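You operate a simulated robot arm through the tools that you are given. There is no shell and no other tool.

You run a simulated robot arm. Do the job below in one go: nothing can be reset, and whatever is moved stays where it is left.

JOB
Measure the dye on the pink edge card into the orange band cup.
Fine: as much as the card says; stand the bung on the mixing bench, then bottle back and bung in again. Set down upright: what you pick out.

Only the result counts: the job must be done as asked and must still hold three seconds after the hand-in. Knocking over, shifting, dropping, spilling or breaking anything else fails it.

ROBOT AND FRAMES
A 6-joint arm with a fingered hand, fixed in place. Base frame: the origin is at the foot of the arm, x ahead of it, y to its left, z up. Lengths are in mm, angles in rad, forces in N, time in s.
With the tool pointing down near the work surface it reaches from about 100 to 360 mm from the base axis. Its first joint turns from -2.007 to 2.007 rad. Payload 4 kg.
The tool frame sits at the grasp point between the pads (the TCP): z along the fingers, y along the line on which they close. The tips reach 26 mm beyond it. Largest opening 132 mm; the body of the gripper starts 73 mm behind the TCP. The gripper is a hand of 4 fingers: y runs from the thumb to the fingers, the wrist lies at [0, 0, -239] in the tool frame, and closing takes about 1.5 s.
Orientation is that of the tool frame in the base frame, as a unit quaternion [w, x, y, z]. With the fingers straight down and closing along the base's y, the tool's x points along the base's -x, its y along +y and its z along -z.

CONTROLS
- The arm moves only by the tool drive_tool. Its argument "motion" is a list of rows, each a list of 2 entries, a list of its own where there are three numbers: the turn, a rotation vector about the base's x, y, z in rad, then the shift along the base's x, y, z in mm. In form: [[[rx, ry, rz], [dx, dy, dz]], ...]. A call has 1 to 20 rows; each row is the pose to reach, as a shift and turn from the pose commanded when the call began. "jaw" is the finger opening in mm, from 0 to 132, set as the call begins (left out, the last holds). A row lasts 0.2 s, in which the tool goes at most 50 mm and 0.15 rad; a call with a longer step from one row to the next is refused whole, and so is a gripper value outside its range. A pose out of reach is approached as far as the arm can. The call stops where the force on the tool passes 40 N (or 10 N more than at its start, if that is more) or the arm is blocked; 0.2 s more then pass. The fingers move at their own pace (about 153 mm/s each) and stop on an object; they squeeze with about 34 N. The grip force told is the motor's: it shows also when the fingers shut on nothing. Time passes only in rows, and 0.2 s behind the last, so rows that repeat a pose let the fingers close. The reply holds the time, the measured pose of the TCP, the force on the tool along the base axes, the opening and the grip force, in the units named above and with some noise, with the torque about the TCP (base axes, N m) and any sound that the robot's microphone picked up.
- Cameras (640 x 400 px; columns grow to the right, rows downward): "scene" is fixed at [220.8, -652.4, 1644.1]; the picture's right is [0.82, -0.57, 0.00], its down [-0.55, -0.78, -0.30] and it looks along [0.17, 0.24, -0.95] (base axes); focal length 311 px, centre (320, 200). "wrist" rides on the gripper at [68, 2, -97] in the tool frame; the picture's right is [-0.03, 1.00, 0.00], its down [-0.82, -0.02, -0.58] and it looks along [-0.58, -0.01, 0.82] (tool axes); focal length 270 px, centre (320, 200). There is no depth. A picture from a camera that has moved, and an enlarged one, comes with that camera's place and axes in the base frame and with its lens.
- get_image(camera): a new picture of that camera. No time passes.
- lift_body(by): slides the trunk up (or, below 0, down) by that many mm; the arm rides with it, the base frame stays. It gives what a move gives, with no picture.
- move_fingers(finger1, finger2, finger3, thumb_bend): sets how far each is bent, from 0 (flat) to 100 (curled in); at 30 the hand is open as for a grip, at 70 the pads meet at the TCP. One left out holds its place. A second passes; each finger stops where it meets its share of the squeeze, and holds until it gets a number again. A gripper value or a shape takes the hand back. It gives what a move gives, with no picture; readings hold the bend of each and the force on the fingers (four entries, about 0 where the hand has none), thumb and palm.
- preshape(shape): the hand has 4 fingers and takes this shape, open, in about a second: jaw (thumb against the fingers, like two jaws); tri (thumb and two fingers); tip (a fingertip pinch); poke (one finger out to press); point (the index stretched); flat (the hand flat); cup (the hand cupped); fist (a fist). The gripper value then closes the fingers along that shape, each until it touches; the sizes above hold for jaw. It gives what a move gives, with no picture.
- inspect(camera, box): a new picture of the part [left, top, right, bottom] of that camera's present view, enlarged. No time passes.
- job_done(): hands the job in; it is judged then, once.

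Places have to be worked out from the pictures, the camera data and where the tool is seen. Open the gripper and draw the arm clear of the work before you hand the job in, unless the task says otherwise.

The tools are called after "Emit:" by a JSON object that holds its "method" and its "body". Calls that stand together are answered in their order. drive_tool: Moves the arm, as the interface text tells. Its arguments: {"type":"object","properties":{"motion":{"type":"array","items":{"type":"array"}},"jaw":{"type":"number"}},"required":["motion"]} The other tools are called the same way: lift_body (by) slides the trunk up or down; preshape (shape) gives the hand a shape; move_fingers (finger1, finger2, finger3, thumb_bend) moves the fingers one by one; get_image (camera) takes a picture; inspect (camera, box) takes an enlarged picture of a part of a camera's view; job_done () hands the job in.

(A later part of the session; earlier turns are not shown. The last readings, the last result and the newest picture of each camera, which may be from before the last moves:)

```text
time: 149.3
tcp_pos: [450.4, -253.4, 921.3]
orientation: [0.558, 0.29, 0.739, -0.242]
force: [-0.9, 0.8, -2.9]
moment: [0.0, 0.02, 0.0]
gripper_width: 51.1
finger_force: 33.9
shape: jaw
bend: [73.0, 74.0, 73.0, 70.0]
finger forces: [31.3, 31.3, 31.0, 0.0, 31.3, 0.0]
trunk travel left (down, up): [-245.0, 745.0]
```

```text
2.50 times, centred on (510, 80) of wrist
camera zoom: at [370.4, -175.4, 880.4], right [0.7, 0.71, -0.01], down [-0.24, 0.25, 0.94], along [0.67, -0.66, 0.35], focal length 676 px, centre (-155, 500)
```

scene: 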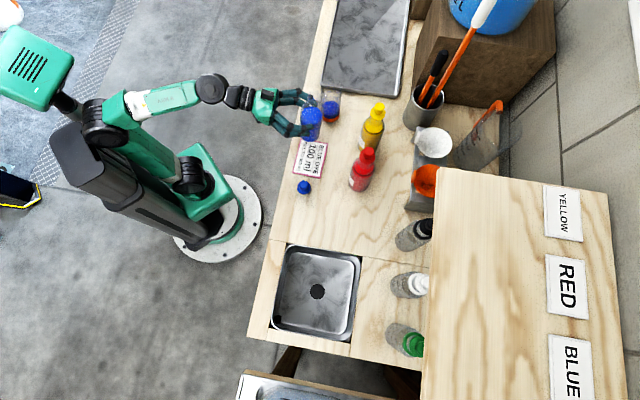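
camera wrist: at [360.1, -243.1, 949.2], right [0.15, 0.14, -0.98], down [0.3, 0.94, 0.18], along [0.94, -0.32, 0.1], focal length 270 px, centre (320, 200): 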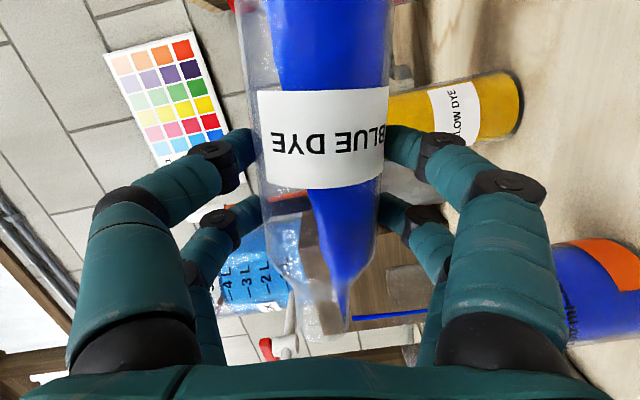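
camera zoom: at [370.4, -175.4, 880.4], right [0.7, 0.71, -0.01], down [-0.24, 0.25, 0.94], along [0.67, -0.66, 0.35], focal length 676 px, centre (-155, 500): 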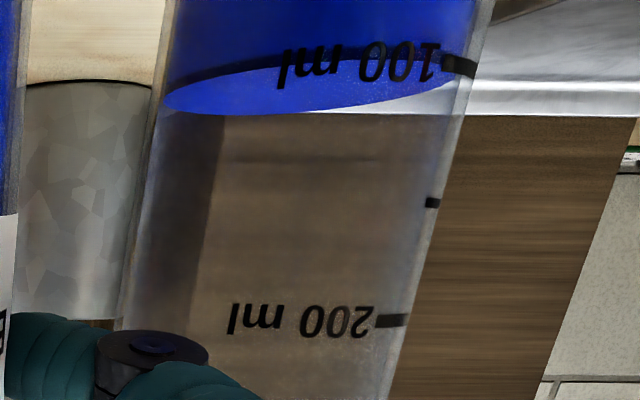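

The level is now about 98–99 ml, within about a millimetre of the 100 ml tick, so the pour is done. I'll raise the bottle and carry it back along the bench, upright and clear of the red bottle.

Emit:
{"method": "drive_tool", "body": {"motion": [[[0, 0, 0], [0, 0, 12]], [[-0.009, -0.02, -0.003], [1, -10, 24]], [[-0.018, -0.043, -0.006], [2, -22, 36]], [[-0.026, -0.064, -0.009], [3, -35, 48]], [[-0.035, -0.085, -0.011], [4, -48, 57]], [[-0.035, -0.085, -0.011], [-4, -58, 57]], [[-0.035, -0.085, -0.011], [-16, -72, 57]], [[-0.035, -0.085, -0.011], [-30, -88, 57]], [[-0.035, -0.085, -0.011], [-44, -105, 57]], [[-0.035, -0.085, -0.011], [-58, -122, 57]], [[-0.035, -0.085, -0.011], [-72, -139, 57]], [[-0.035, -0.085, -0.011], [-86, -156, 57]], [[-0.035, -0.085, -0.011], [-100, -173, 57]], [[-0.035, -0.085, -0.011], [-110, -187, 57]], [[-0.035, -0.085, -0.011], [-118, -196, 57]], [[-0.035, -0.085, -0.011], [-122, -202, 57]], [[-0.035, -0.085, -0.011], [-122, -202, 57]]]}}

Emit:
{"method": "get_image", "body": {"camera": "wrist"}}

Emit:
{"method": "get_image", "body": {"camera": "scene"}}

```text
time: 152.9
tcp_pos: [325.7, -456.8, 980.0]
orientation: [0.594, 0.293, 0.707, -0.246]
force: [0.0, 0.2, -1.7]
moment: [0.04, 0.03, -0.04]
gripper_width: 51.3
finger_force: 34.0
shape: jaw
bend: [73.0, 74.0, 73.0, 70.0]
finger forces: [31.2, 31.2, 31.1, 0.1, 31.3, 0.0]
trunk travel left (down, up): [-245.0, 745.0]
```

```text
taken
camera wrist: at [250.4, -379.4, 929.4], right [0.71, 0.7, 0.03], down [-0.32, 0.29, 0.9], along [0.63, -0.65, 0.43], focal length 270 px, centre (320, 200)
```

wrist: 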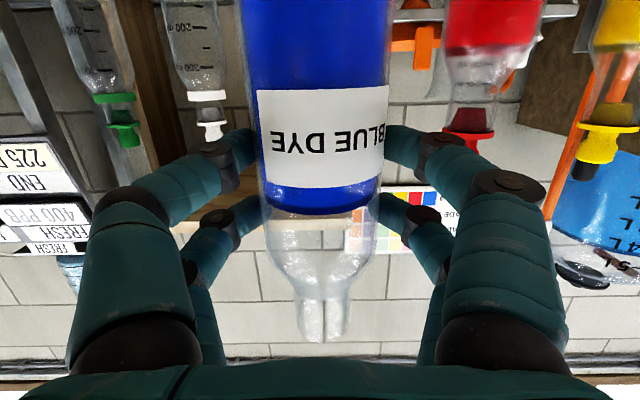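

```text
taken
```

scene: 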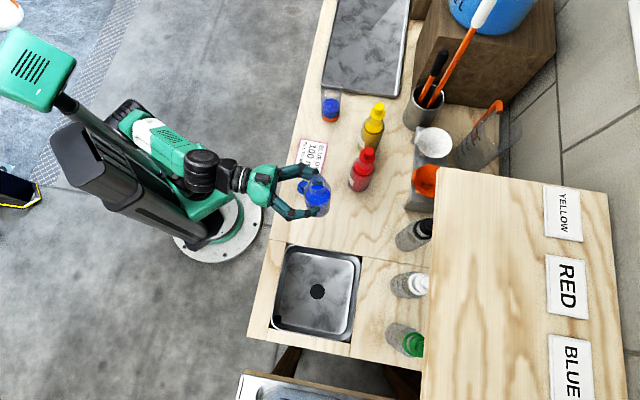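

The bottle is back in line with its place, upright. I'll advance and come down to about 8 mm above the bench.

Emit:
{"method": "drive_tool", "body": {"motion": [[[0, 0, 0], [10, -10, -10]], [[0, 0, 0], [22, -21.5, -24]], [[0, 0, 0], [34, -33, -38]], [[0, 0, 0], [46, -45, -52]], [[0, 0, 0], [58, -57, -66]], [[0, 0, 0], [66, -64.5, -76]], [[0, 0, 0], [69.5, -67.9, -84]], [[0, 0, 0], [69.5, -67.9, -90]], [[0, 0, 0], [69.5, -67.9, -92]], [[0, 0, 0], [69.5, -67.9, -92]]]}}

Emit:
{"method": "get_image", "body": {"camera": "wrist"}}

Emit:
{"method": "inspect", "body": {"camera": "scene", "box": [310, 170, 390, 250]}}

```text
time: 155.1
tcp_pos: [396.2, -525.6, 888.5]
orientation: [0.594, 0.293, 0.707, -0.246]
force: [0.5, -0.3, -3.0]
moment: [0.02, 0.04, -0.02]
gripper_width: 50.7
finger_force: 34.0
shape: jaw
bend: [73.0, 74.0, 73.0, 70.0]
finger forces: [31.2, 31.2, 31.0, 0.0, 31.3, 0.1]
trunk travel left (down, up): [-245.0, 745.0]
```

```text
taken
camera wrist: at [320.4, -448.0, 836.6], right [0.71, 0.7, 0.03], down [-0.32, 0.29, 0.9], along [0.63, -0.65, 0.43], focal length 270 px, centre (320, 200)
```

wrist: 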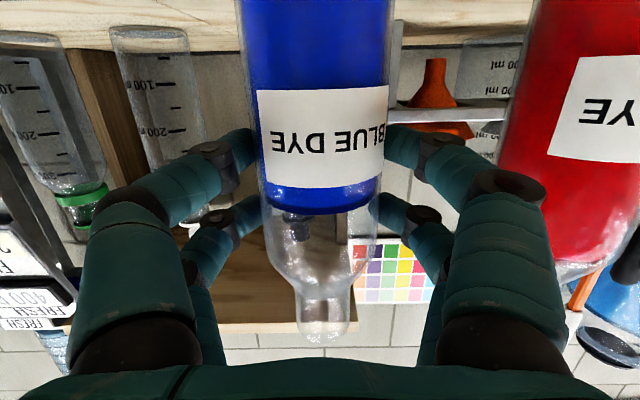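

```text
5.00 times, centred on (350, 210) of scene
camera zoom: at [220.8, -652.4, 1644.1], right [0.82, -0.57, 0.0], down [-0.55, -0.78, -0.3], along [0.17, 0.24, -0.95], focal length 1554 px, centre (170, 150)
```

zoom: 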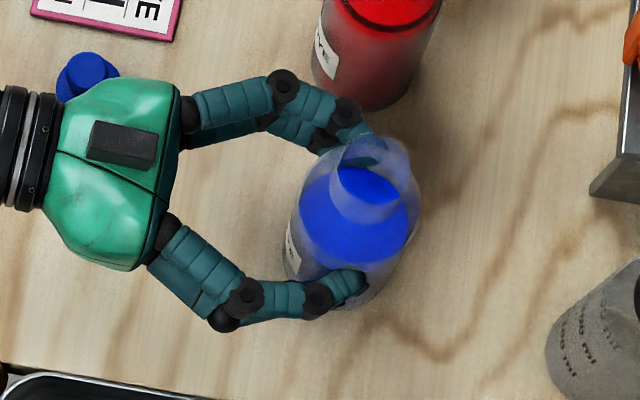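

The bottle hovers over its spot. I'll lower it in 1.5 mm steps until the bench takes the weight.

Emit:
{"method": "drive_tool", "body": {"motion": [[[0, 0, 0], [0, 0, -2]], [[0, 0, 0], [0, 0, -4]], [[0, 0, 0], [0, 0, -5.5]], [[0, 0, 0], [0, 0, -7]], [[0, 0, 0], [0, 0, -7]]]}}

Emit:
{"method": "drive_tool", "body": {"motion": [[[0, 0, 0], [0, 0, -1]], [[0, 0, 0], [0, 0, -1]]]}}

```text
time: 156.3
tcp_pos: [396.7, -524.5, 881.9]
orientation: [0.594, 0.294, 0.707, -0.246]
force: [0.0, -0.5, -2.2]
moment: [0.03, 0.05, -0.02]
gripper_width: 51.1
finger_force: 34.0
shape: jaw
bend: [73.0, 74.0, 73.0, 70.0]
finger forces: [31.2, 31.2, 31.0, 0.1, 31.3, 0.0]
trunk travel left (down, up): [-245.0, 745.0]
```

```text
time: 156.9
tcp_pos: [396.4, -524.3, 881.2]
orientation: [0.594, 0.294, 0.708, -0.245]
force: [0.8, 0.3, -1.6]
moment: [0.05, 0.04, 0.0]
gripper_width: 50.6
finger_force: 34.2
shape: jaw
bend: [73.0, 74.0, 73.0, 70.0]
finger forces: [31.2, 31.2, 30.9, 0.1, 31.2, 0.0]
trunk travel left (down, up): [-245.0, 745.0]
```

Not yet bearing. I'll go down in 1 mm steps.

Emit:
{"method": "drive_tool", "body": {"motion": [[[0, 0, 0], [0, 0, -1]], [[0, 0, 0], [0, 0, -1]]]}}

Emit:
{"method": "drive_tool", "body": {"motion": [[[0, 0, 0], [0, 0, -1]], [[0, 0, 0], [0, 0, -1]]]}}

```text
time: 157.5
tcp_pos: [396.4, -525.0, 880.3]
orientation: [0.595, 0.294, 0.707, -0.246]
force: [1.6, -1.1, 1.3]
moment: [-0.07, 0.01, -0.01]
gripper_width: 51.0
finger_force: 34.1
shape: jaw
bend: [73.0, 74.0, 73.0, 70.0]
finger forces: [30.9, 31.2, 30.9, 0.0, 31.7, 0.1]
trunk travel left (down, up): [-245.0, 745.0]
```

```text
time: 158.1
tcp_pos: [396.6, -523.7, 879.7]
orientation: [0.595, 0.293, 0.707, -0.246]
force: [2.3, -1.0, 6.1]
moment: [-0.02, -0.06, 0.03]
gripper_width: 51.0
finger_force: 33.7
shape: jaw
bend: [73.0, 74.0, 73.0, 70.0]
finger forces: [31.2, 31.4, 30.8, 0.0, 31.5, 0.0]
trunk travel left (down, up): [-245.0, 745.0]
```

The bottle stands on the bench now, pressed with a few newtons. I'll ease up 0.8 mm and open in small steps.

Emit:
{"method": "drive_tool", "body": {"motion": [[[0, 0, 0], [0, 0, 0.8]], [[0, 0, 0], [0, 0, 0.8]]]}}

Emit:
{"method": "drive_tool", "body": {"motion": [[[0, 0, 0], [0, 0, 0]], [[0, 0, 0], [0, 0, 0]]], "jaw": 56}}

Emit:
{"method": "drive_tool", "body": {"motion": [[[0, 0, 0], [0, 0, 0]], [[0, 0, 0], [0, 0, 0]]], "jaw": 64}}

Emit:
{"method": "get_image", "body": {"camera": "wrist"}}

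Emit:
{"method": "inspect", "body": {"camera": "scene", "box": [310, 170, 390, 250]}}

```text
time: 158.7
tcp_pos: [397.3, -525.9, 880.5]
orientation: [0.595, 0.293, 0.707, -0.246]
force: [0.2, 1.1, 4.5]
moment: [-0.04, -0.02, 0.02]
gripper_width: 51.1
finger_force: 34.2
shape: jaw
bend: [74.0, 74.0, 73.0, 70.0]
finger forces: [31.5, 31.6, 30.7, 0.0, 31.6, 0.0]
trunk travel left (down, up): [-245.0, 745.0]
```

```text
time: 159.3
tcp_pos: [396.2, -526.1, 877.9]
orientation: [0.594, 0.294, 0.708, -0.246]
force: [0.6, 0.8, 0.1]
moment: [-0.01, -0.03, -0.01]
gripper_width: 56.7
finger_force: 0.1
shape: jaw
bend: [73.0, 73.0, 73.0, 70.0]
finger forces: [0.7, 0.5, 0.5, 0.0, 0.4, 0.0]
trunk travel left (down, up): [-245.0, 745.0]
```

```text
time: 159.9
tcp_pos: [396.5, -526.4, 879.5]
orientation: [0.594, 0.293, 0.708, -0.245]
force: [0.2, 0.9, 0.2]
moment: [0.0, 0.0, 0.03]
gripper_width: 63.5
finger_force: 0.0
shape: jaw
bend: [73.0, 73.0, 73.0, 70.0]
finger forces: [0.0, 0.0, 0.1, 0.1, 0.1, 0.0]
trunk travel left (down, up): [-245.0, 745.0]
```

```text
taken
camera wrist: at [321.4, -447.5, 828.1], right [0.71, 0.7, 0.03], down [-0.32, 0.29, 0.9], along [0.63, -0.65, 0.43], focal length 270 px, centre (320, 200)
```

wrist: 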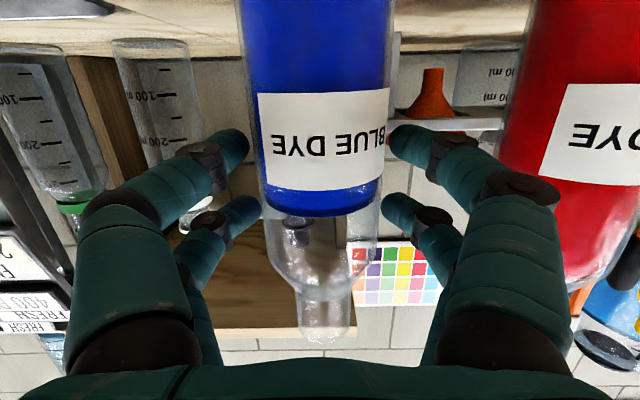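

```text
5.00 times, centred on (350, 210) of scene
camera zoom: at [220.8, -652.4, 1644.1], right [0.82, -0.57, 0.0], down [-0.55, -0.78, -0.3], along [0.17, 0.24, -0.95], focal length 1554 px, centre (170, 150)
```

zoom: 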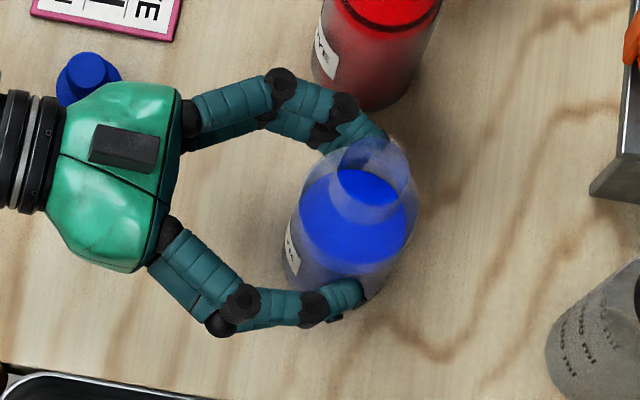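

The bottle stands released at its original place; its mouth projects where it did at the start. I'll open wide and back out along the approach line.

Emit:
{"method": "drive_tool", "body": {"motion": [[[0, 0, 0], [0, 0, 0]], [[0, 0, 0], [0, 0, 0]], [[0, 0, 0], [0, 0, 0]]], "jaw": 104}}

Emit:
{"method": "drive_tool", "body": {"motion": [[[0, 0, 0], [-10, 10, 0]], [[0, 0, 0], [-22, 22, 3]], [[0, 0, 0], [-36, 36, 8]], [[0, 0, 0], [-50, 50, 14]], [[0, 0, 0], [-64, 64, 20]], [[0, 0, 0], [-76, 76, 30]], [[0, 0, 0], [-84, 84, 50]], [[0, 0, 0], [-84, 84, 80]], [[0, 0, 0], [-84, 84, 110]], [[0, 0, 0], [-84, 84, 140]], [[0, 0, 0], [-84, 84, 140]]]}}

Emit:
{"method": "get_image", "body": {"camera": "wrist"}}

Emit:
{"method": "get_image", "body": {"camera": "scene"}}

```text
time: 160.7
tcp_pos: [397.2, -525.6, 879.0]
orientation: [0.593, 0.295, 0.707, -0.247]
force: [-0.2, 0.5, -0.9]
moment: [0.02, -0.03, -0.01]
gripper_width: 103.3
finger_force: 0.0
shape: jaw
bend: [61.0, 61.0, 61.0, 46.0]
finger forces: [0.0, 0.0, 0.0, 0.0, 0.0, 0.0]
trunk travel left (down, up): [-245.0, 745.0]
```

```text
time: 163.1
tcp_pos: [313.3, -441.3, 1020.3]
orientation: [0.594, 0.294, 0.708, -0.246]
force: [-0.5, 0.6, -0.5]
moment: [-0.01, 0.04, 0.01]
gripper_width: 104.0
finger_force: 0.1
shape: jaw
bend: [61.0, 61.0, 61.0, 46.0]
finger forces: [0.0, 0.1, 0.0, 0.0, 0.0, 0.0]
trunk travel left (down, up): [-245.0, 745.0]
```

```text
taken
camera wrist: at [238.1, -363.1, 967.9], right [0.71, 0.7, 0.03], down [-0.32, 0.29, 0.9], along [0.63, -0.65, 0.43], focal length 270 px, centre (320, 200)
```

wrist: 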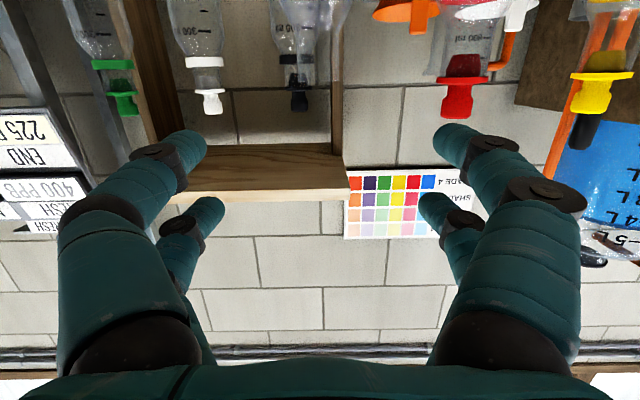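

```text
taken
```

scene: 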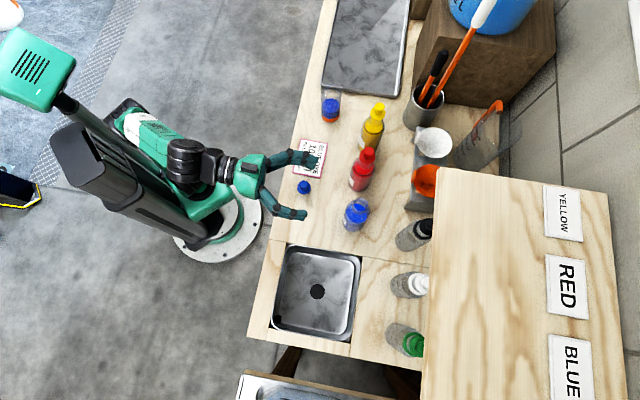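

The bottle, bung and cup all stand properly. To fit the bung back I need the tool pointing down, so I'll raise the trunk in stages and turn the hand down again, well above the bench.

Emit:
{"method": "lift_body", "body": {"by": 250}}

Emit:
{"method": "drive_tool", "body": {"motion": [[[0.09, 0.09, 0], [0, 0, -20]], [[0.18, 0.18, 0], [0, 0, -45]], [[0.27, 0.27, 0], [0, 0, -70]], [[0.36, 0.36, 0], [0, 0, -100]], [[0.45, 0.45, 0], [0, 0, -130]], [[0.494, 0.494, 0], [0, 0, -150]], [[0.494, 0.494, 0], [0, 0, -150]]]}}

Emit:
{"method": "lift_body", "body": {"by": 340}}

Emit:
{"method": "drive_tool", "body": {"motion": [[[0.09, 0.09, 0], [0, 0, -30]], [[0.18, 0.18, 0], [0, 0, -65]], [[0.27, 0.27, 0], [0, 0, -105]], [[0.36, 0.36, 0], [0, 0, -150]], [[0.45, 0.45, 0], [0, 0, -195]], [[0.494, 0.494, 0], [0, 0, -240]], [[0.494, 0.494, 0], [0, 0, -285]], [[0.494, 0.494, 0], [0, 0, -330]], [[0.494, 0.494, 0], [0, 0, -360]], [[0.494, 0.494, 0], [0, 0, -360]]]}}

Emit:
{"method": "get_image", "body": {"camera": "wrist"}}

```text
time: 165.7
tcp_pos: [313.4, -440.7, 1269.1]
orientation: [0.594, 0.294, 0.707, -0.246]
force: [-0.3, 0.4, 0.4]
moment: [-0.03, 0.05, -0.01]
gripper_width: 103.8
finger_force: 0.1
shape: jaw
bend: [61.0, 61.0, 61.0, 46.0]
finger forces: [0.0, 0.0, 0.0, 0.1, 0.1, 0.0]
trunk travel left (down, up): [-495.0, 495.0]
```

```text
time: 167.2
tcp_pos: [313.1, -440.4, 1120.5]
orientation: [0.316, 0.36, 0.868, -0.13]
force: [-1.0, 1.0, 0.2]
moment: [0.0, -0.03, -0.03]
gripper_width: 103.8
finger_force: 0.0
shape: jaw
bend: [61.0, 61.0, 61.0, 46.0]
finger forces: [0.0, 0.1, 0.1, 0.0, 0.0, 0.0]
trunk travel left (down, up): [-495.0, 495.0]
```

```text
time: 170.6
tcp_pos: [312.2, -439.9, 1460.5]
orientation: [0.316, 0.361, 0.868, -0.132]
force: [0.1, -0.5, 0.2]
moment: [0.02, -0.06, -0.03]
gripper_width: 103.5
finger_force: 0.1
shape: jaw
bend: [61.0, 61.0, 61.0, 46.0]
finger forces: [0.0, 0.0, 0.0, 0.1, 0.1, 0.0]
trunk travel left (down, up): [-835.0, 155.0]
```

```text
time: 172.8
tcp_pos: [312.7, -437.8, 1098.4]
orientation: [0.0, 0.384, 0.924, -0.001]
force: [-1.0, 0.1, -0.4]
moment: [-0.03, 0.02, -0.03]
gripper_width: 103.7
finger_force: 0.0
shape: jaw
bend: [61.0, 61.0, 61.0, 46.0]
finger forces: [0.0, 0.0, 0.0, 0.1, 0.1, 0.0]
trunk travel left (down, up): [-835.0, 155.0]
```

```text
taken
camera wrist: at [263.6, -388.0, 1195.4], right [0.73, 0.69, 0.0], down [0.56, -0.59, 0.58], along [0.4, -0.42, -0.82], focal length 270 px, centre (320, 200)
```

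wrist: 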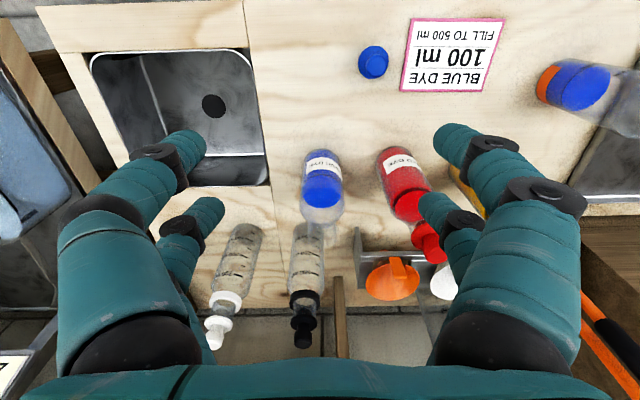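

The tool points down as before. I'll set the pinch pair half open with the others out of the way, and go above the bung.

Emit:
{"method": "move_fingers", "body": {"finger1": 50, "finger2": 20, "finger3": 20, "thumb_bend": 50}}

Emit:
{"method": "drive_tool", "body": {"motion": [[[0, 0, 0], [20, 15, -30]], [[0, 0, 0], [40, 30, -60]], [[0, 0, 0], [52.8, 40.5, -100]], [[0, 0, 0], [52.8, 40.5, -140]], [[0, 0, 0], [52.8, 40.5, -170]], [[0, 0, 0], [52.8, 40.5, -185]], [[0, 0, 0], [52.8, 40.5, -185]]]}}

Emit:
{"method": "get_image", "body": {"camera": "wrist"}}

Emit:
{"method": "inspect", "body": {"camera": "wrist", "box": [220, 20, 420, 180]}}

```text
time: 173.8
tcp_pos: [310.4, -438.0, 1098.9]
orientation: [0.0, 0.383, 0.924, -0.001]
force: [-0.4, -0.1, -0.7]
moment: [0.0, 0.01, -0.02]
gripper_width: 66.2
finger_force: 0.1
shape: fingers
bend: [50.0, 20.0, 20.0, 50.0]
finger forces: [0.1, 0.1, 0.1, 0.0, 0.0, 0.1]
trunk travel left (down, up): [-835.0, 155.0]
```

```text
time: 175.4
tcp_pos: [364.5, -399.6, 916.2]
orientation: [-0.001, 0.383, 0.924, 0.0]
force: [-0.3, 0.8, -0.9]
moment: [0.02, 0.03, -0.01]
gripper_width: 66.2
finger_force: 0.0
shape: fingers
bend: [50.0, 20.0, 20.0, 50.0]
finger forces: [0.1, 0.0, 0.0, 0.0, 0.0, 0.1]
trunk travel left (down, up): [-835.0, 155.0]
```

```text
taken
camera wrist: at [317.4, -349.0, 1012.3], right [0.73, 0.69, 0.0], down [0.56, -0.59, 0.58], along [0.4, -0.42, -0.82], focal length 270 px, centre (320, 200)
```

wrist: 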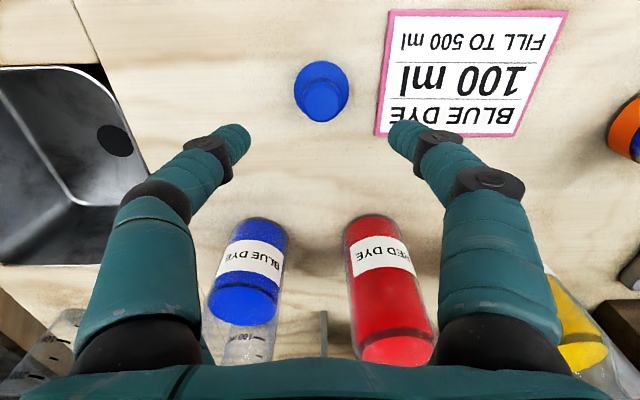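

```text
2.50 times, centred on (320, 100) of wrist
camera zoom: at [317.4, -349.0, 1012.3], right [0.73, 0.69, 0.0], down [0.56, -0.59, 0.58], along [0.4, -0.42, -0.82], focal length 676 px, centre (320, 450)
```

zoom: 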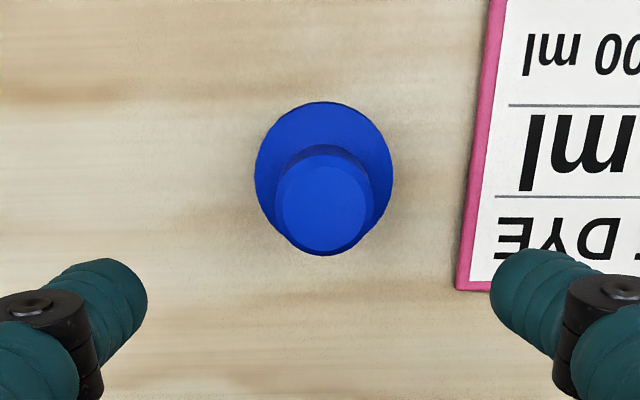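

The bung is where I left it. I'll shift 2 mm sideways to centre it and go down to the same grip height as before.

Emit:
{"method": "drive_tool", "body": {"motion": [[[0, 0, 0], [1.5, 1.5, -15]], [[0, 0, 0], [1.5, 1.5, -32]], [[0, 0, 0], [1.5, 1.5, -48]], [[0, 0, 0], [1.5, 1.5, -58]], [[0, 0, 0], [1.5, 1.5, -65.5]], [[0, 0, 0], [1.5, 1.5, -65.5]]]}}

Emit:
{"method": "inspect", "body": {"camera": "wrist", "box": [200, 60, 440, 220]}}

```text
time: 176.8
tcp_pos: [366.6, -397.5, 848.7]
orientation: [-0.001, 0.383, 0.924, 0.001]
force: [0.8, 0.0, 0.0]
moment: [-0.01, -0.01, -0.01]
gripper_width: 66.0
finger_force: 0.1
shape: fingers
bend: [50.0, 20.0, 20.0, 50.0]
finger forces: [0.1, 0.0, 0.0, 0.1, 0.1, 0.1]
trunk travel left (down, up): [-835.0, 155.0]
```

```text
2.50 times, centred on (320, 140) of wrist
camera zoom: at [319.5, -347.2, 945.3], right [0.73, 0.69, 0.0], down [0.56, -0.59, 0.58], along [0.4, -0.42, -0.82], focal length 676 px, centre (320, 350)
```

zoom: 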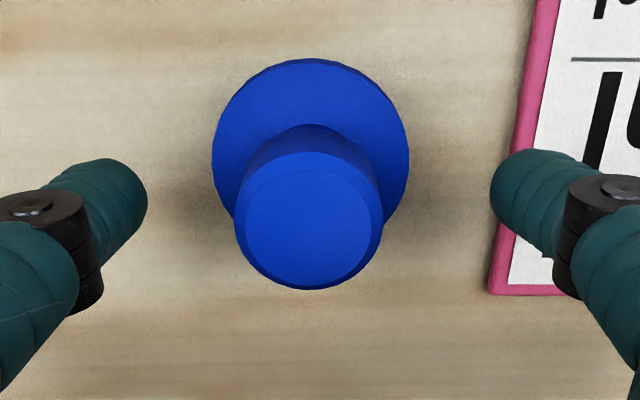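

The knob is about 1.4 mm off centre and the hand a touch higher on it than at first. I'll correct by 1.3 mm sideways and 2 mm down, then close both fingers only to a matched position.

Emit:
{"method": "drive_tool", "body": {"motion": [[[0, 0, 0], [-0.9, -0.9, -1]], [[0, 0, 0], [-0.9, -0.9, -2]], [[0, 0, 0], [-0.9, -0.9, -2]]]}}

Emit:
{"method": "move_fingers", "body": {"finger1": 64, "thumb_bend": 64}}

Emit:
{"method": "inspect", "body": {"camera": "wrist", "box": [200, 60, 440, 220]}}

```text
time: 177.6
tcp_pos: [365.7, -398.9, 847.0]
orientation: [0.0, 0.383, 0.924, 0.001]
force: [-0.2, -0.2, 0.2]
moment: [0.01, 0.01, -0.03]
gripper_width: 66.1
finger_force: 0.2
shape: fingers
bend: [50.0, 20.0, 20.0, 50.0]
finger forces: [0.0, 0.0, 0.0, 0.1, 0.1, 0.0]
trunk travel left (down, up): [-835.0, 155.0]
```

```text
time: 178.6
tcp_pos: [365.8, -399.3, 847.4]
orientation: [0.001, 0.383, 0.924, -0.001]
force: [0.2, -0.3, 0.8]
moment: [0.0, 0.02, 0.01]
gripper_width: 30.0
finger_force: 2.2
shape: fingers
bend: [60.0, 20.0, 20.0, 62.0]
finger forces: [2.2, 0.0, 0.0, 0.0, 2.3, 0.0]
trunk travel left (down, up): [-835.0, 155.0]
```

```text
2.50 times, centred on (320, 140) of wrist
camera zoom: at [318.3, -348.4, 943.0], right [0.73, 0.69, 0.0], down [0.56, -0.59, 0.58], along [0.4, -0.42, -0.82], focal length 676 px, centre (320, 350)
```

zoom: 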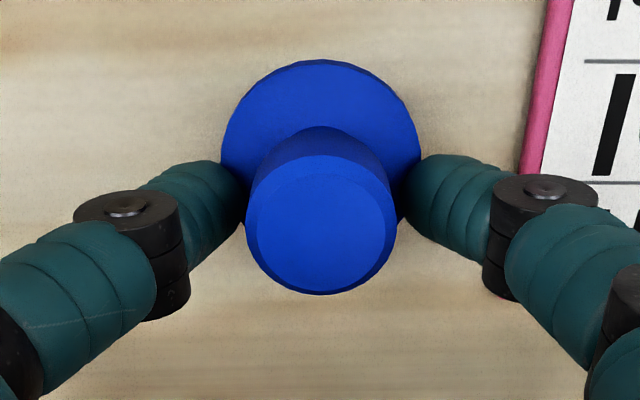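

Both fingers touch evenly at 2 N with a 30 mm gap. I'll close a little further, evenly, and look.

Emit:
{"method": "move_fingers", "body": {"finger1": 67, "thumb_bend": 67}}

Emit:
{"method": "inspect", "body": {"camera": "wrist", "box": [220, 80, 420, 200]}}

Emit:
{"method": "inspect", "body": {"camera": "scene", "box": [280, 150, 350, 220]}}

```text
time: 179.6
tcp_pos: [366.4, -399.6, 848.5]
orientation: [0.0, 0.383, 0.924, 0.0]
force: [0.2, 0.1, 5.5]
moment: [0.06, 0.11, 0.02]
gripper_width: 24.4
finger_force: 5.6
shape: fingers
bend: [62.0, 20.0, 20.0, 66.0]
finger forces: [3.6, 0.0, 0.1, 0.1, 6.9, 0.1]
trunk travel left (down, up): [-835.0, 155.0]
```

```text
3.20 times, centred on (320, 140) of wrist
camera zoom: at [318.3, -348.3, 943.2], right [0.73, 0.69, 0.0], down [0.56, -0.59, 0.58], along [0.4, -0.42, -0.82], focal length 865 px, centre (320, 392)
```

zoom: 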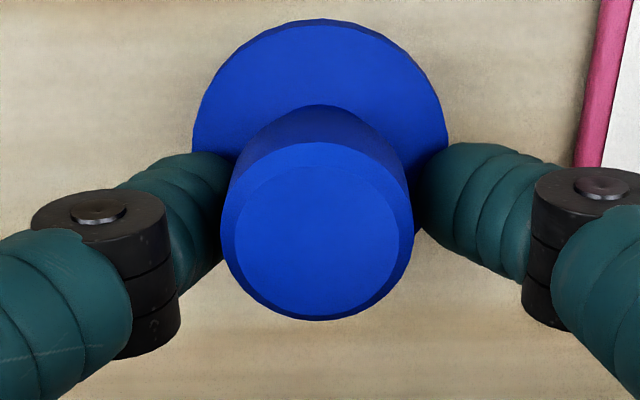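

```text
5.71 times, centred on (315, 185) of scene
camera zoom: at [220.8, -652.4, 1644.1], right [0.82, -0.57, 0.0], down [-0.55, -0.78, -0.3], along [0.17, 0.24, -0.95], focal length 1776 px, centre (349, 286)
```

zoom: 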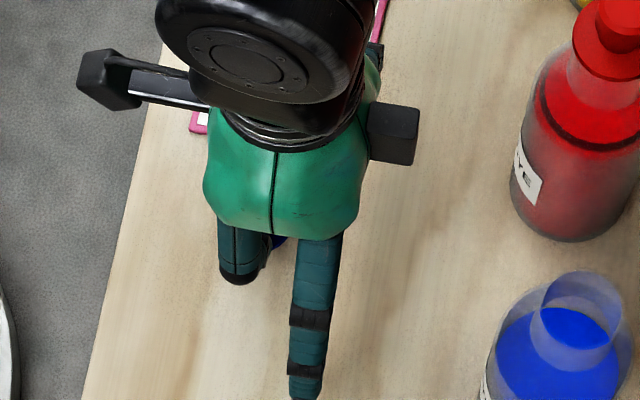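

The grip is nearly even but the tips press the flange with 5 N. I'll rise 1.5 mm and then firm up the pinch the way that worked before.

Emit:
{"method": "drive_tool", "body": {"motion": [[[0, 0, 0], [0, 0, 1.5]], [[0, 0, 0], [0, 0, 1.5]]]}}

Emit:
{"method": "move_fingers", "body": {"finger1": 72, "thumb_bend": 68}}

Emit:
{"method": "inspect", "body": {"camera": "wrist", "box": [220, 80, 420, 200]}}

```text
time: 180.2
tcp_pos: [366.5, -397.9, 847.7]
orientation: [-0.002, 0.383, 0.924, 0.0]
force: [1.8, 0.1, 3.2]
moment: [0.03, -0.02, -0.04]
gripper_width: 21.6
finger_force: 4.9
shape: fingers
bend: [64.0, 20.0, 20.0, 66.0]
finger forces: [6.2, 0.1, 0.1, 0.1, 3.7, 0.0]
trunk travel left (down, up): [-835.0, 155.0]
```

```text
time: 181.2
tcp_pos: [366.4, -398.1, 848.0]
orientation: [0.0, 0.383, 0.924, 0.001]
force: [-0.7, 0.4, -0.4]
moment: [0.0, -0.02, -0.01]
gripper_width: 21.1
finger_force: 6.6
shape: fingers
bend: [66.0, 20.0, 20.0, 66.0]
finger forces: [6.5, 0.0, 0.0, 0.1, 6.7, 0.1]
trunk travel left (down, up): [-835.0, 155.0]
```

```text
3.20 times, centred on (320, 140) of wrist
camera zoom: at [318.3, -348.0, 944.1], right [0.73, 0.69, 0.0], down [0.56, -0.59, 0.58], along [0.4, -0.42, -0.82], focal length 865 px, centre (320, 392)
```

zoom: 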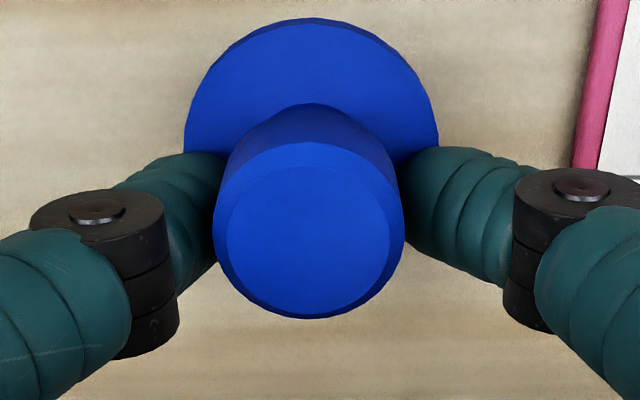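

The pinch is even now (6.5 N each side) and free of the flange. I'll lift the bung slowly and then raise it well up.

Emit:
{"method": "drive_tool", "body": {"motion": [[[0, 0, 0], [0, 0, 2]], [[0, 0, 0], [0, 0, 5]], [[0, 0, 0], [0, 0, 10]], [[0, 0, 0], [0, 0, 20]], [[0, 0, 0], [0, 0, 40]], [[0, 0, 0], [0, 0, 65]], [[0, 0, 0], [0, 0, 95]], [[0, 0, 0], [0, 0, 125]], [[0, 0, 0], [0, 0, 155]], [[0, 0, 0], [0, 0, 185]], [[0, 0, 0], [0, 0, 215]], [[0, 0, 0], [0, 0, 240]], [[0, 0, 0], [0, 0, 240]]]}}

Emit:
{"method": "get_image", "body": {"camera": "wrist"}}

Emit:
{"method": "inspect", "body": {"camera": "scene", "box": [280, 120, 390, 240]}}

```text
time: 184.0
tcp_pos: [366.5, -399.2, 1087.1]
orientation: [0.0, 0.383, 0.924, -0.001]
force: [0.2, -0.5, 0.0]
moment: [0.0, 0.0, 0.0]
gripper_width: 20.9
finger_force: 6.4
shape: fingers
bend: [66.0, 20.0, 20.0, 66.0]
finger forces: [6.2, 0.0, 0.0, 0.1, 6.7, 0.0]
trunk travel left (down, up): [-835.0, 155.0]
```

```text
taken
camera wrist: at [318.8, -349.8, 1183.1], right [0.73, 0.69, 0.0], down [0.56, -0.59, 0.58], along [0.4, -0.42, -0.82], focal length 270 px, centre (320, 200)
```

wrist: 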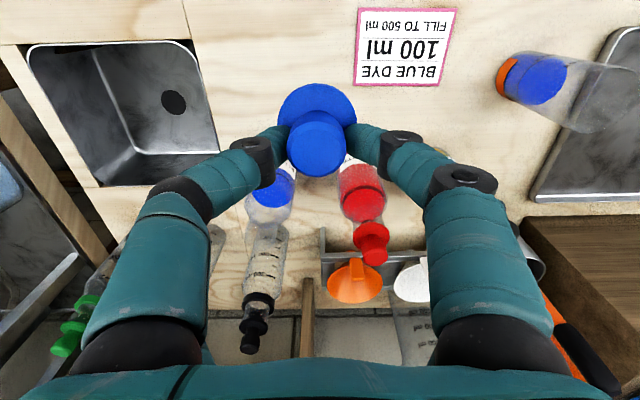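

```text
3.33 times, centred on (335, 180) of scene
camera zoom: at [220.8, -652.4, 1644.1], right [0.82, -0.57, 0.0], down [-0.55, -0.78, -0.3], along [0.17, 0.24, -0.95], focal length 1036 px, centre (270, 267)
```

zoom: 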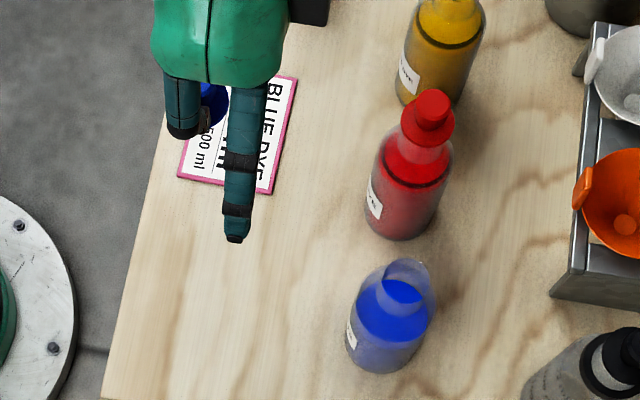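

The bung is firmly held. I'll move to a spot from which the camera sees the bottle's open mouth past the bung.

Emit:
{"method": "drive_tool", "body": {"motion": [[[0, 0, 0], [-1, -15, 0]], [[0, 0, 0], [-2, -32, 0]], [[0, 0, 0], [-3, -50, 0]], [[0, 0, 0], [-4, -68, -8]], [[0, 0, 0], [-5, -82, -18]], [[0, 0, 0], [-5.6, -89.3, -27]], [[0, 0, 0], [-5.6, -89.3, -27]]]}}

Emit:
{"method": "get_image", "body": {"camera": "wrist"}}

Emit:
{"method": "inspect", "body": {"camera": "wrist", "box": [250, 80, 390, 260]}}

Emit:
{"method": "inspect", "body": {"camera": "scene", "box": [320, 180, 380, 240]}}

```text
time: 185.6
tcp_pos: [361.6, -488.5, 1059.4]
orientation: [0.0, 0.382, 0.924, 0.001]
force: [-0.5, 0.6, -0.1]
moment: [0.0, 0.0, 0.01]
gripper_width: 21.2
finger_force: 6.1
shape: fingers
bend: [66.0, 20.0, 20.0, 66.0]
finger forces: [6.0, 0.1, 0.0, 0.0, 6.7, 0.0]
trunk travel left (down, up): [-835.0, 155.0]
```

```text
taken
camera wrist: at [313.7, -438.8, 1156.0], right [0.73, 0.69, 0.0], down [0.56, -0.59, 0.58], along [0.4, -0.42, -0.82], focal length 270 px, centre (320, 200)
```

wrist: 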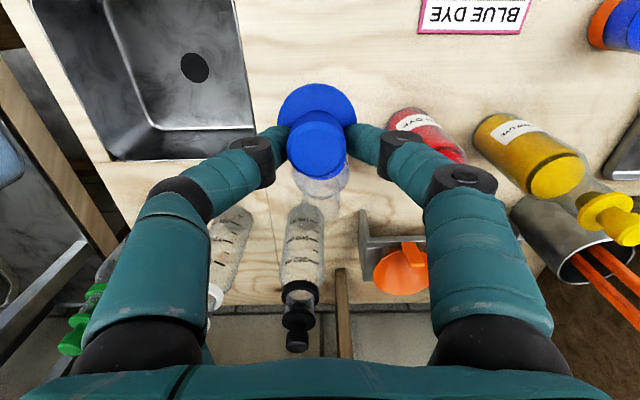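

```text
2.22 times, centred on (320, 170) of wrist
camera zoom: at [313.7, -438.8, 1156.0], right [0.73, 0.69, 0.0], down [0.56, -0.59, 0.58], along [0.4, -0.42, -0.82], focal length 601 px, centre (320, 267)
```

zoom: 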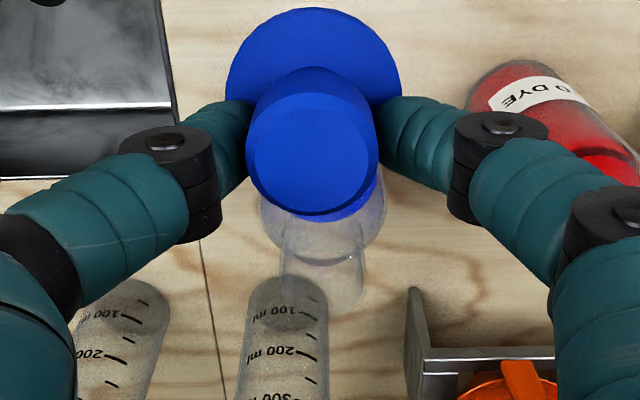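

```text
6.67 times, centred on (350, 210) of scene
camera zoom: at [220.8, -652.4, 1644.1], right [0.82, -0.57, 0.0], down [-0.55, -0.78, -0.3], along [0.17, 0.24, -0.95], focal length 2072 px, centre (120, 133)
```

zoom: 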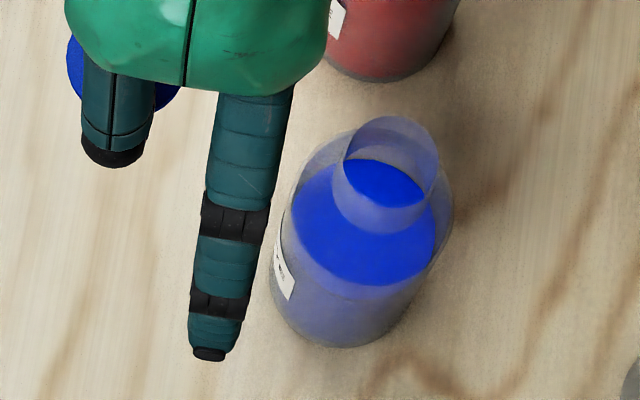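

The mouth is partly hidden by the bung. I'll draw back 30 mm for a clean view of the rim.

Emit:
{"method": "drive_tool", "body": {"motion": [[[0, 0, 0], [-10, 10, 0]], [[0, 0, 0], [-21, 21, 0]], [[0, 0, 0], [-21, 21, 0]]]}}

Emit:
{"method": "inspect", "body": {"camera": "wrist", "box": [270, 140, 370, 270]}}

Emit:
{"method": "inspect", "body": {"camera": "wrist", "box": [220, 80, 420, 200]}}

```text
time: 186.4
tcp_pos: [337.7, -467.1, 1059.6]
orientation: [0.0, 0.384, 0.923, 0.0]
force: [0.0, 0.5, -0.4]
moment: [-0.01, 0.01, 0.0]
gripper_width: 21.1
finger_force: 6.4
shape: fingers
bend: [66.0, 20.0, 20.0, 66.0]
finger forces: [6.0, 0.0, 0.0, 0.0, 6.7, 0.1]
trunk travel left (down, up): [-835.0, 155.0]
```

```text
3.08 times, centred on (320, 205) of wrist
camera zoom: at [291.2, -417.0, 1155.8], right [0.73, 0.69, 0.0], down [0.56, -0.59, 0.58], along [0.4, -0.42, -0.82], focal length 832 px, centre (320, 185)
```

zoom: 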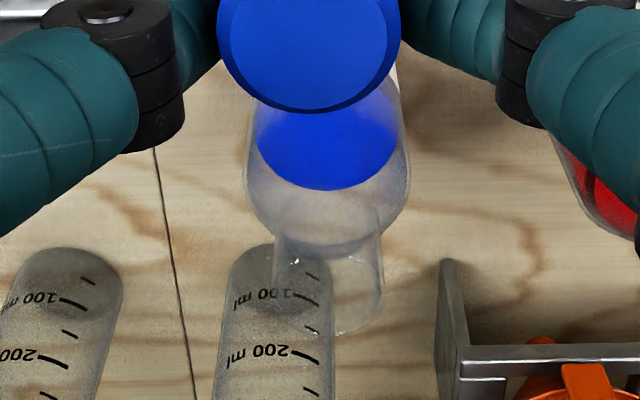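

```text
3.20 times, centred on (320, 140) of wrist
camera zoom: at [291.2, -417.0, 1155.8], right [0.73, 0.69, 0.0], down [0.56, -0.59, 0.58], along [0.4, -0.42, -0.82], focal length 865 px, centre (320, 392)
```

zoom: 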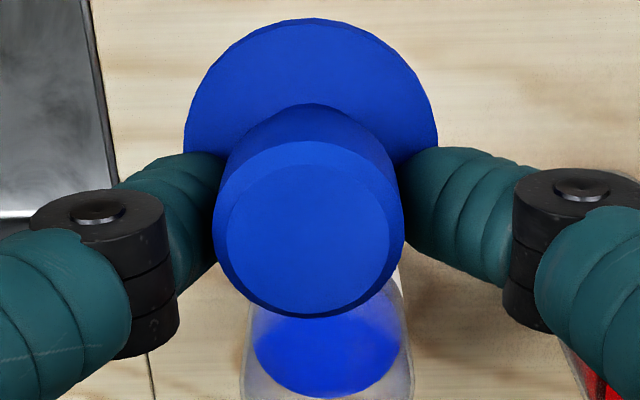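

The rim is clear now: the mouth centre is at n ≈ 673.9, s ≈ -89.5, and the bung hangs vertically at n +47, s -2 from the camera. I'll move it over the mouth at this height, about 30 mm clear, and check from the scene camera.

Emit:
{"method": "drive_tool", "body": {"motion": [[[0, 0, 0], [15, -14.5, 0]], [[0, 0, 0], [32, -31, 0]], [[0, 0, 0], [50, -48.5, 0]], [[0, 0, 0], [68, -66, 0]], [[0, 0, 0], [82, -80, 0]], [[0, 0, 0], [90.2, -88, 0]], [[0, 0, 0], [90.2, -88, 0]]]}}

Emit:
{"method": "inspect", "body": {"camera": "wrist", "box": [220, 20, 420, 200]}}

Emit:
{"method": "inspect", "body": {"camera": "scene", "box": [320, 170, 380, 240]}}

```text
time: 188.0
tcp_pos: [428.0, -554.7, 1061.1]
orientation: [-0.001, 0.383, 0.924, 0.0]
force: [0.6, 0.9, -0.4]
moment: [0.0, 0.0, -0.01]
gripper_width: 20.8
finger_force: 6.4
shape: fingers
bend: [66.0, 20.0, 20.0, 66.0]
finger forces: [5.7, 0.0, 0.1, 0.0, 6.8, 0.0]
trunk travel left (down, up): [-835.0, 155.0]
```

```text
2.22 times, centred on (320, 110) of wrist
camera zoom: at [380.1, -504.4, 1157.5], right [0.73, 0.69, 0.0], down [0.56, -0.59, 0.58], along [0.4, -0.42, -0.82], focal length 601 px, centre (320, 400)
```

zoom: 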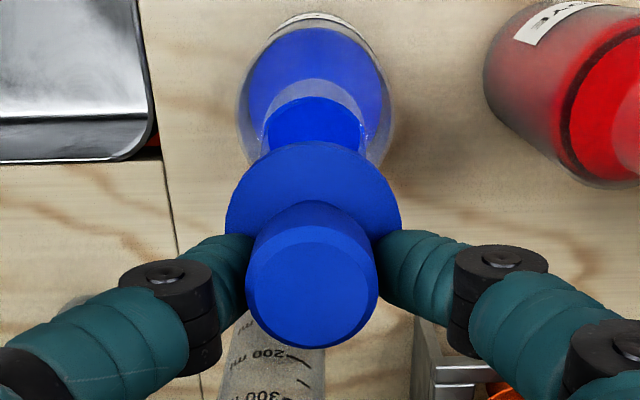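

```text
5.71 times, centred on (350, 205) of scene
camera zoom: at [220.8, -652.4, 1644.1], right [0.82, -0.57, 0.0], down [-0.55, -0.78, -0.3], along [0.17, 0.24, -0.95], focal length 1776 px, centre (149, 171)
```

zoom: 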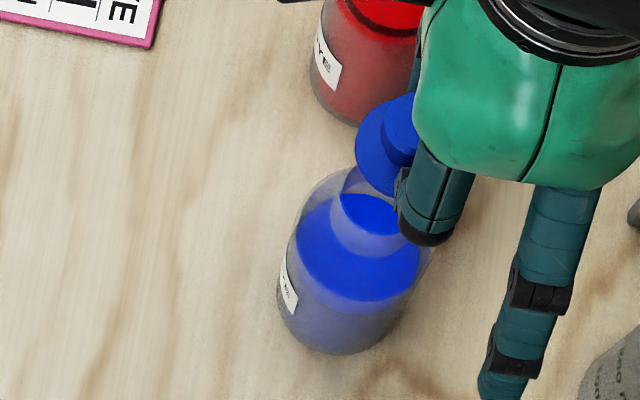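

Bung and mouth look aligned to within a couple of millimetres. I'll go down 25 mm, so the plug is just above the mouth, and compare again from both cameras.

Emit:
{"method": "drive_tool", "body": {"motion": [[[0, 0, 0], [0.5, -0.5, -8]], [[0, 0, 0], [0.7, -0.7, -16]], [[0, 0, 0], [0.7, -0.7, -25]], [[0, 0, 0], [0.7, -0.7, -25]]]}}

Emit:
{"method": "inspect", "body": {"camera": "wrist", "box": [250, 60, 390, 190]}}

Emit:
{"method": "inspect", "body": {"camera": "scene", "box": [335, 180, 375, 220]}}

```text
time: 189.0
tcp_pos: [429.8, -555.9, 1037.6]
orientation: [0.0, 0.383, 0.924, 0.0]
force: [0.6, -0.5, -0.5]
moment: [0.02, -0.02, 0.0]
gripper_width: 21.0
finger_force: 6.0
shape: fingers
bend: [66.0, 20.0, 20.0, 66.0]
finger forces: [5.7, 0.0, 0.0, 0.1, 6.8, 0.0]
trunk travel left (down, up): [-835.0, 155.0]
```

```text
3.08 times, centred on (320, 125) of wrist
camera zoom: at [381.9, -506.1, 1133.5], right [0.73, 0.69, 0.0], down [0.56, -0.59, 0.58], along [0.4, -0.42, -0.82], focal length 832 px, centre (320, 431)
```

zoom: 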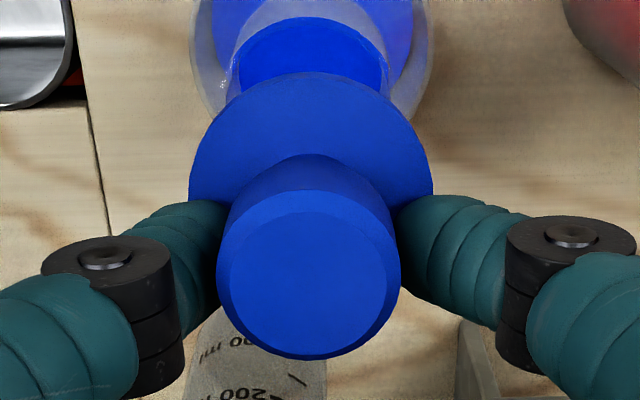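

```text
10.00 times, centred on (355, 200) of scene
camera zoom: at [220.8, -652.4, 1644.1], right [0.82, -0.57, 0.0], down [-0.55, -0.78, -0.3], along [0.17, 0.24, -0.95], focal length 3108 px, centre (-30, 200)
```

zoom: 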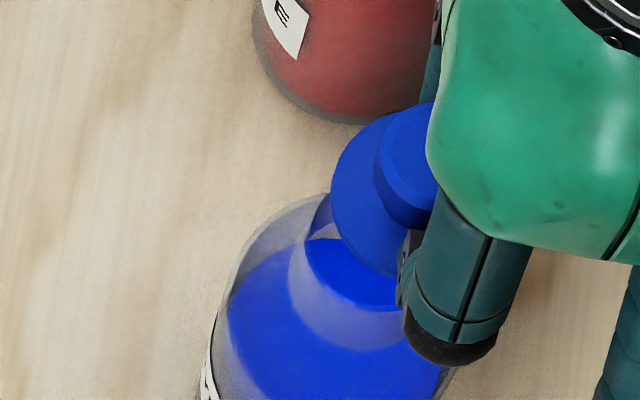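

From the wrist camera the bung is about 1 mm too far out, from the scene about 3.5 mm; I'll shift 2 mm back and go down 14 mm, which should still be just short of the mouth.

Emit:
{"method": "drive_tool", "body": {"motion": [[[0, 0, 0], [-1.4, 1.4, -3]], [[0, 0, 0], [-1.4, 1.4, -7]], [[0, 0, 0], [-1.4, 1.4, -11]], [[0, 0, 0], [-1.4, 1.4, -14]], [[0, 0, 0], [-1.4, 1.4, -14]]]}}

Emit:
{"method": "inspect", "body": {"camera": "wrist", "box": [250, 60, 390, 190]}}

Emit:
{"method": "inspect", "body": {"camera": "scene", "box": [335, 180, 375, 220]}}

```text
time: 190.2
tcp_pos: [428.6, -555.2, 1024.2]
orientation: [0.0, 0.384, 0.923, 0.001]
force: [-0.8, 0.1, 0.3]
moment: [0.03, 0.02, -0.02]
gripper_width: 20.8
finger_force: 6.4
shape: fingers
bend: [66.0, 20.0, 20.0, 66.0]
finger forces: [5.7, 0.1, 0.0, 0.0, 6.8, 0.0]
trunk travel left (down, up): [-835.0, 155.0]
```

```text
3.08 times, centred on (320, 125) of wrist
camera zoom: at [381.1, -504.6, 1119.5], right [0.73, 0.69, 0.0], down [0.56, -0.59, 0.58], along [0.4, -0.42, -0.82], focal length 832 px, centre (320, 431)
```

zoom: 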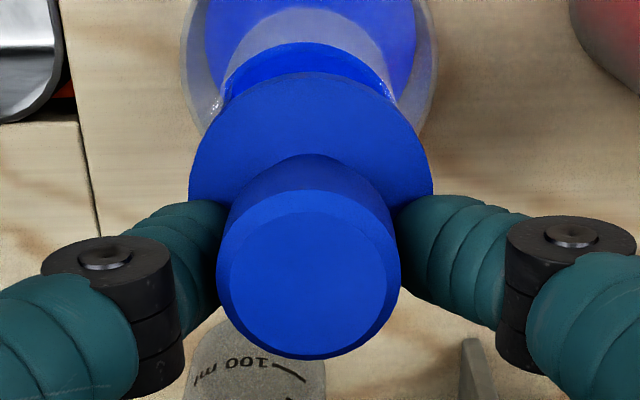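

```text
10.00 times, centred on (355, 200) of scene
camera zoom: at [220.8, -652.4, 1644.1], right [0.82, -0.57, 0.0], down [-0.55, -0.78, -0.3], along [0.17, 0.24, -0.95], focal length 3108 px, centre (-30, 200)
```

zoom: 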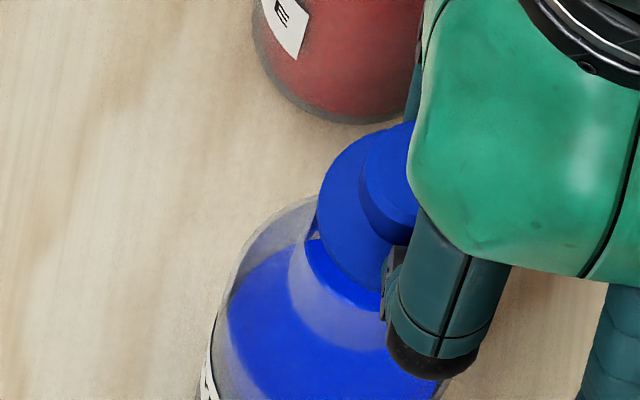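

Aligned within about a millimetre. I'll shift 0.7 mm in s and lower slowly, watching the force.

Emit:
{"method": "drive_tool", "body": {"motion": [[[0, 0, 0], [-0.5, -0.5, -1.5]], [[0, 0, 0], [-0.5, -0.5, -3]], [[0, 0, 0], [-0.5, -0.5, -4.5]], [[0, 0, 0], [-0.5, -0.5, -6]], [[0, 0, 0], [-0.5, -0.5, -6]]]}}

Emit:
{"method": "drive_tool", "body": {"motion": [[[0, 0, 0], [0, 0, -1]], [[0, 0, 0], [0, 0, -2]], [[0, 0, 0], [0, 0, -3]], [[0, 0, 0], [0, 0, -3]]]}}

Emit:
{"method": "inspect", "body": {"camera": "wrist", "box": [250, 60, 390, 190]}}

Emit:
{"method": "inspect", "body": {"camera": "scene", "box": [335, 180, 375, 220]}}

```text
time: 191.4
tcp_pos: [428.9, -555.9, 1017.5]
orientation: [-0.001, 0.384, 0.923, 0.001]
force: [-1.1, -0.2, -0.2]
moment: [0.0, 0.01, 0.04]
gripper_width: 20.8
finger_force: 6.6
shape: fingers
bend: [66.0, 20.0, 20.0, 66.0]
finger forces: [5.7, 0.0, 0.1, 0.0, 6.8, 0.0]
trunk travel left (down, up): [-835.0, 155.0]
```

```text
time: 192.4
tcp_pos: [429.2, -556.4, 1013.2]
orientation: [0.0, 0.384, 0.923, -0.001]
force: [-0.2, 0.9, -0.3]
moment: [-0.01, -0.01, -0.02]
gripper_width: 21.1
finger_force: 6.4
shape: fingers
bend: [66.0, 20.0, 20.0, 66.0]
finger forces: [5.7, 0.1, 0.1, 0.0, 6.9, 0.0]
trunk travel left (down, up): [-835.0, 155.0]
```

```text
3.08 times, centred on (320, 125) of wrist
camera zoom: at [380.6, -505.5, 1109.3], right [0.73, 0.69, 0.0], down [0.56, -0.59, 0.58], along [0.4, -0.42, -0.82], focal length 832 px, centre (320, 431)
```

zoom: 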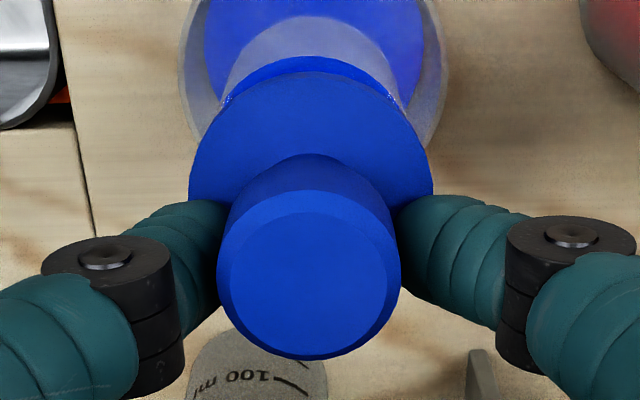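

```text
10.00 times, centred on (355, 200) of scene
camera zoom: at [220.8, -652.4, 1644.1], right [0.82, -0.57, 0.0], down [-0.55, -0.78, -0.3], along [0.17, 0.24, -0.95], focal length 3108 px, centre (-30, 200)
```

zoom: 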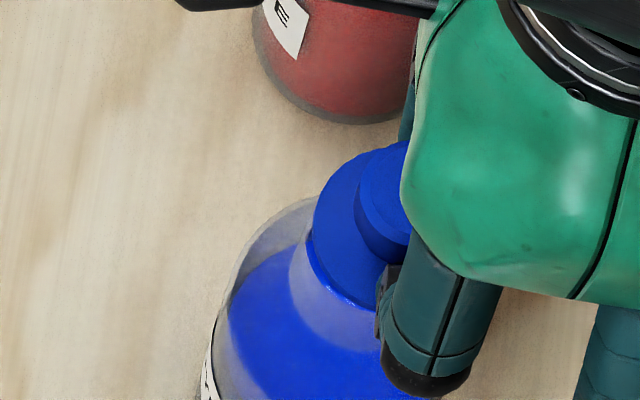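

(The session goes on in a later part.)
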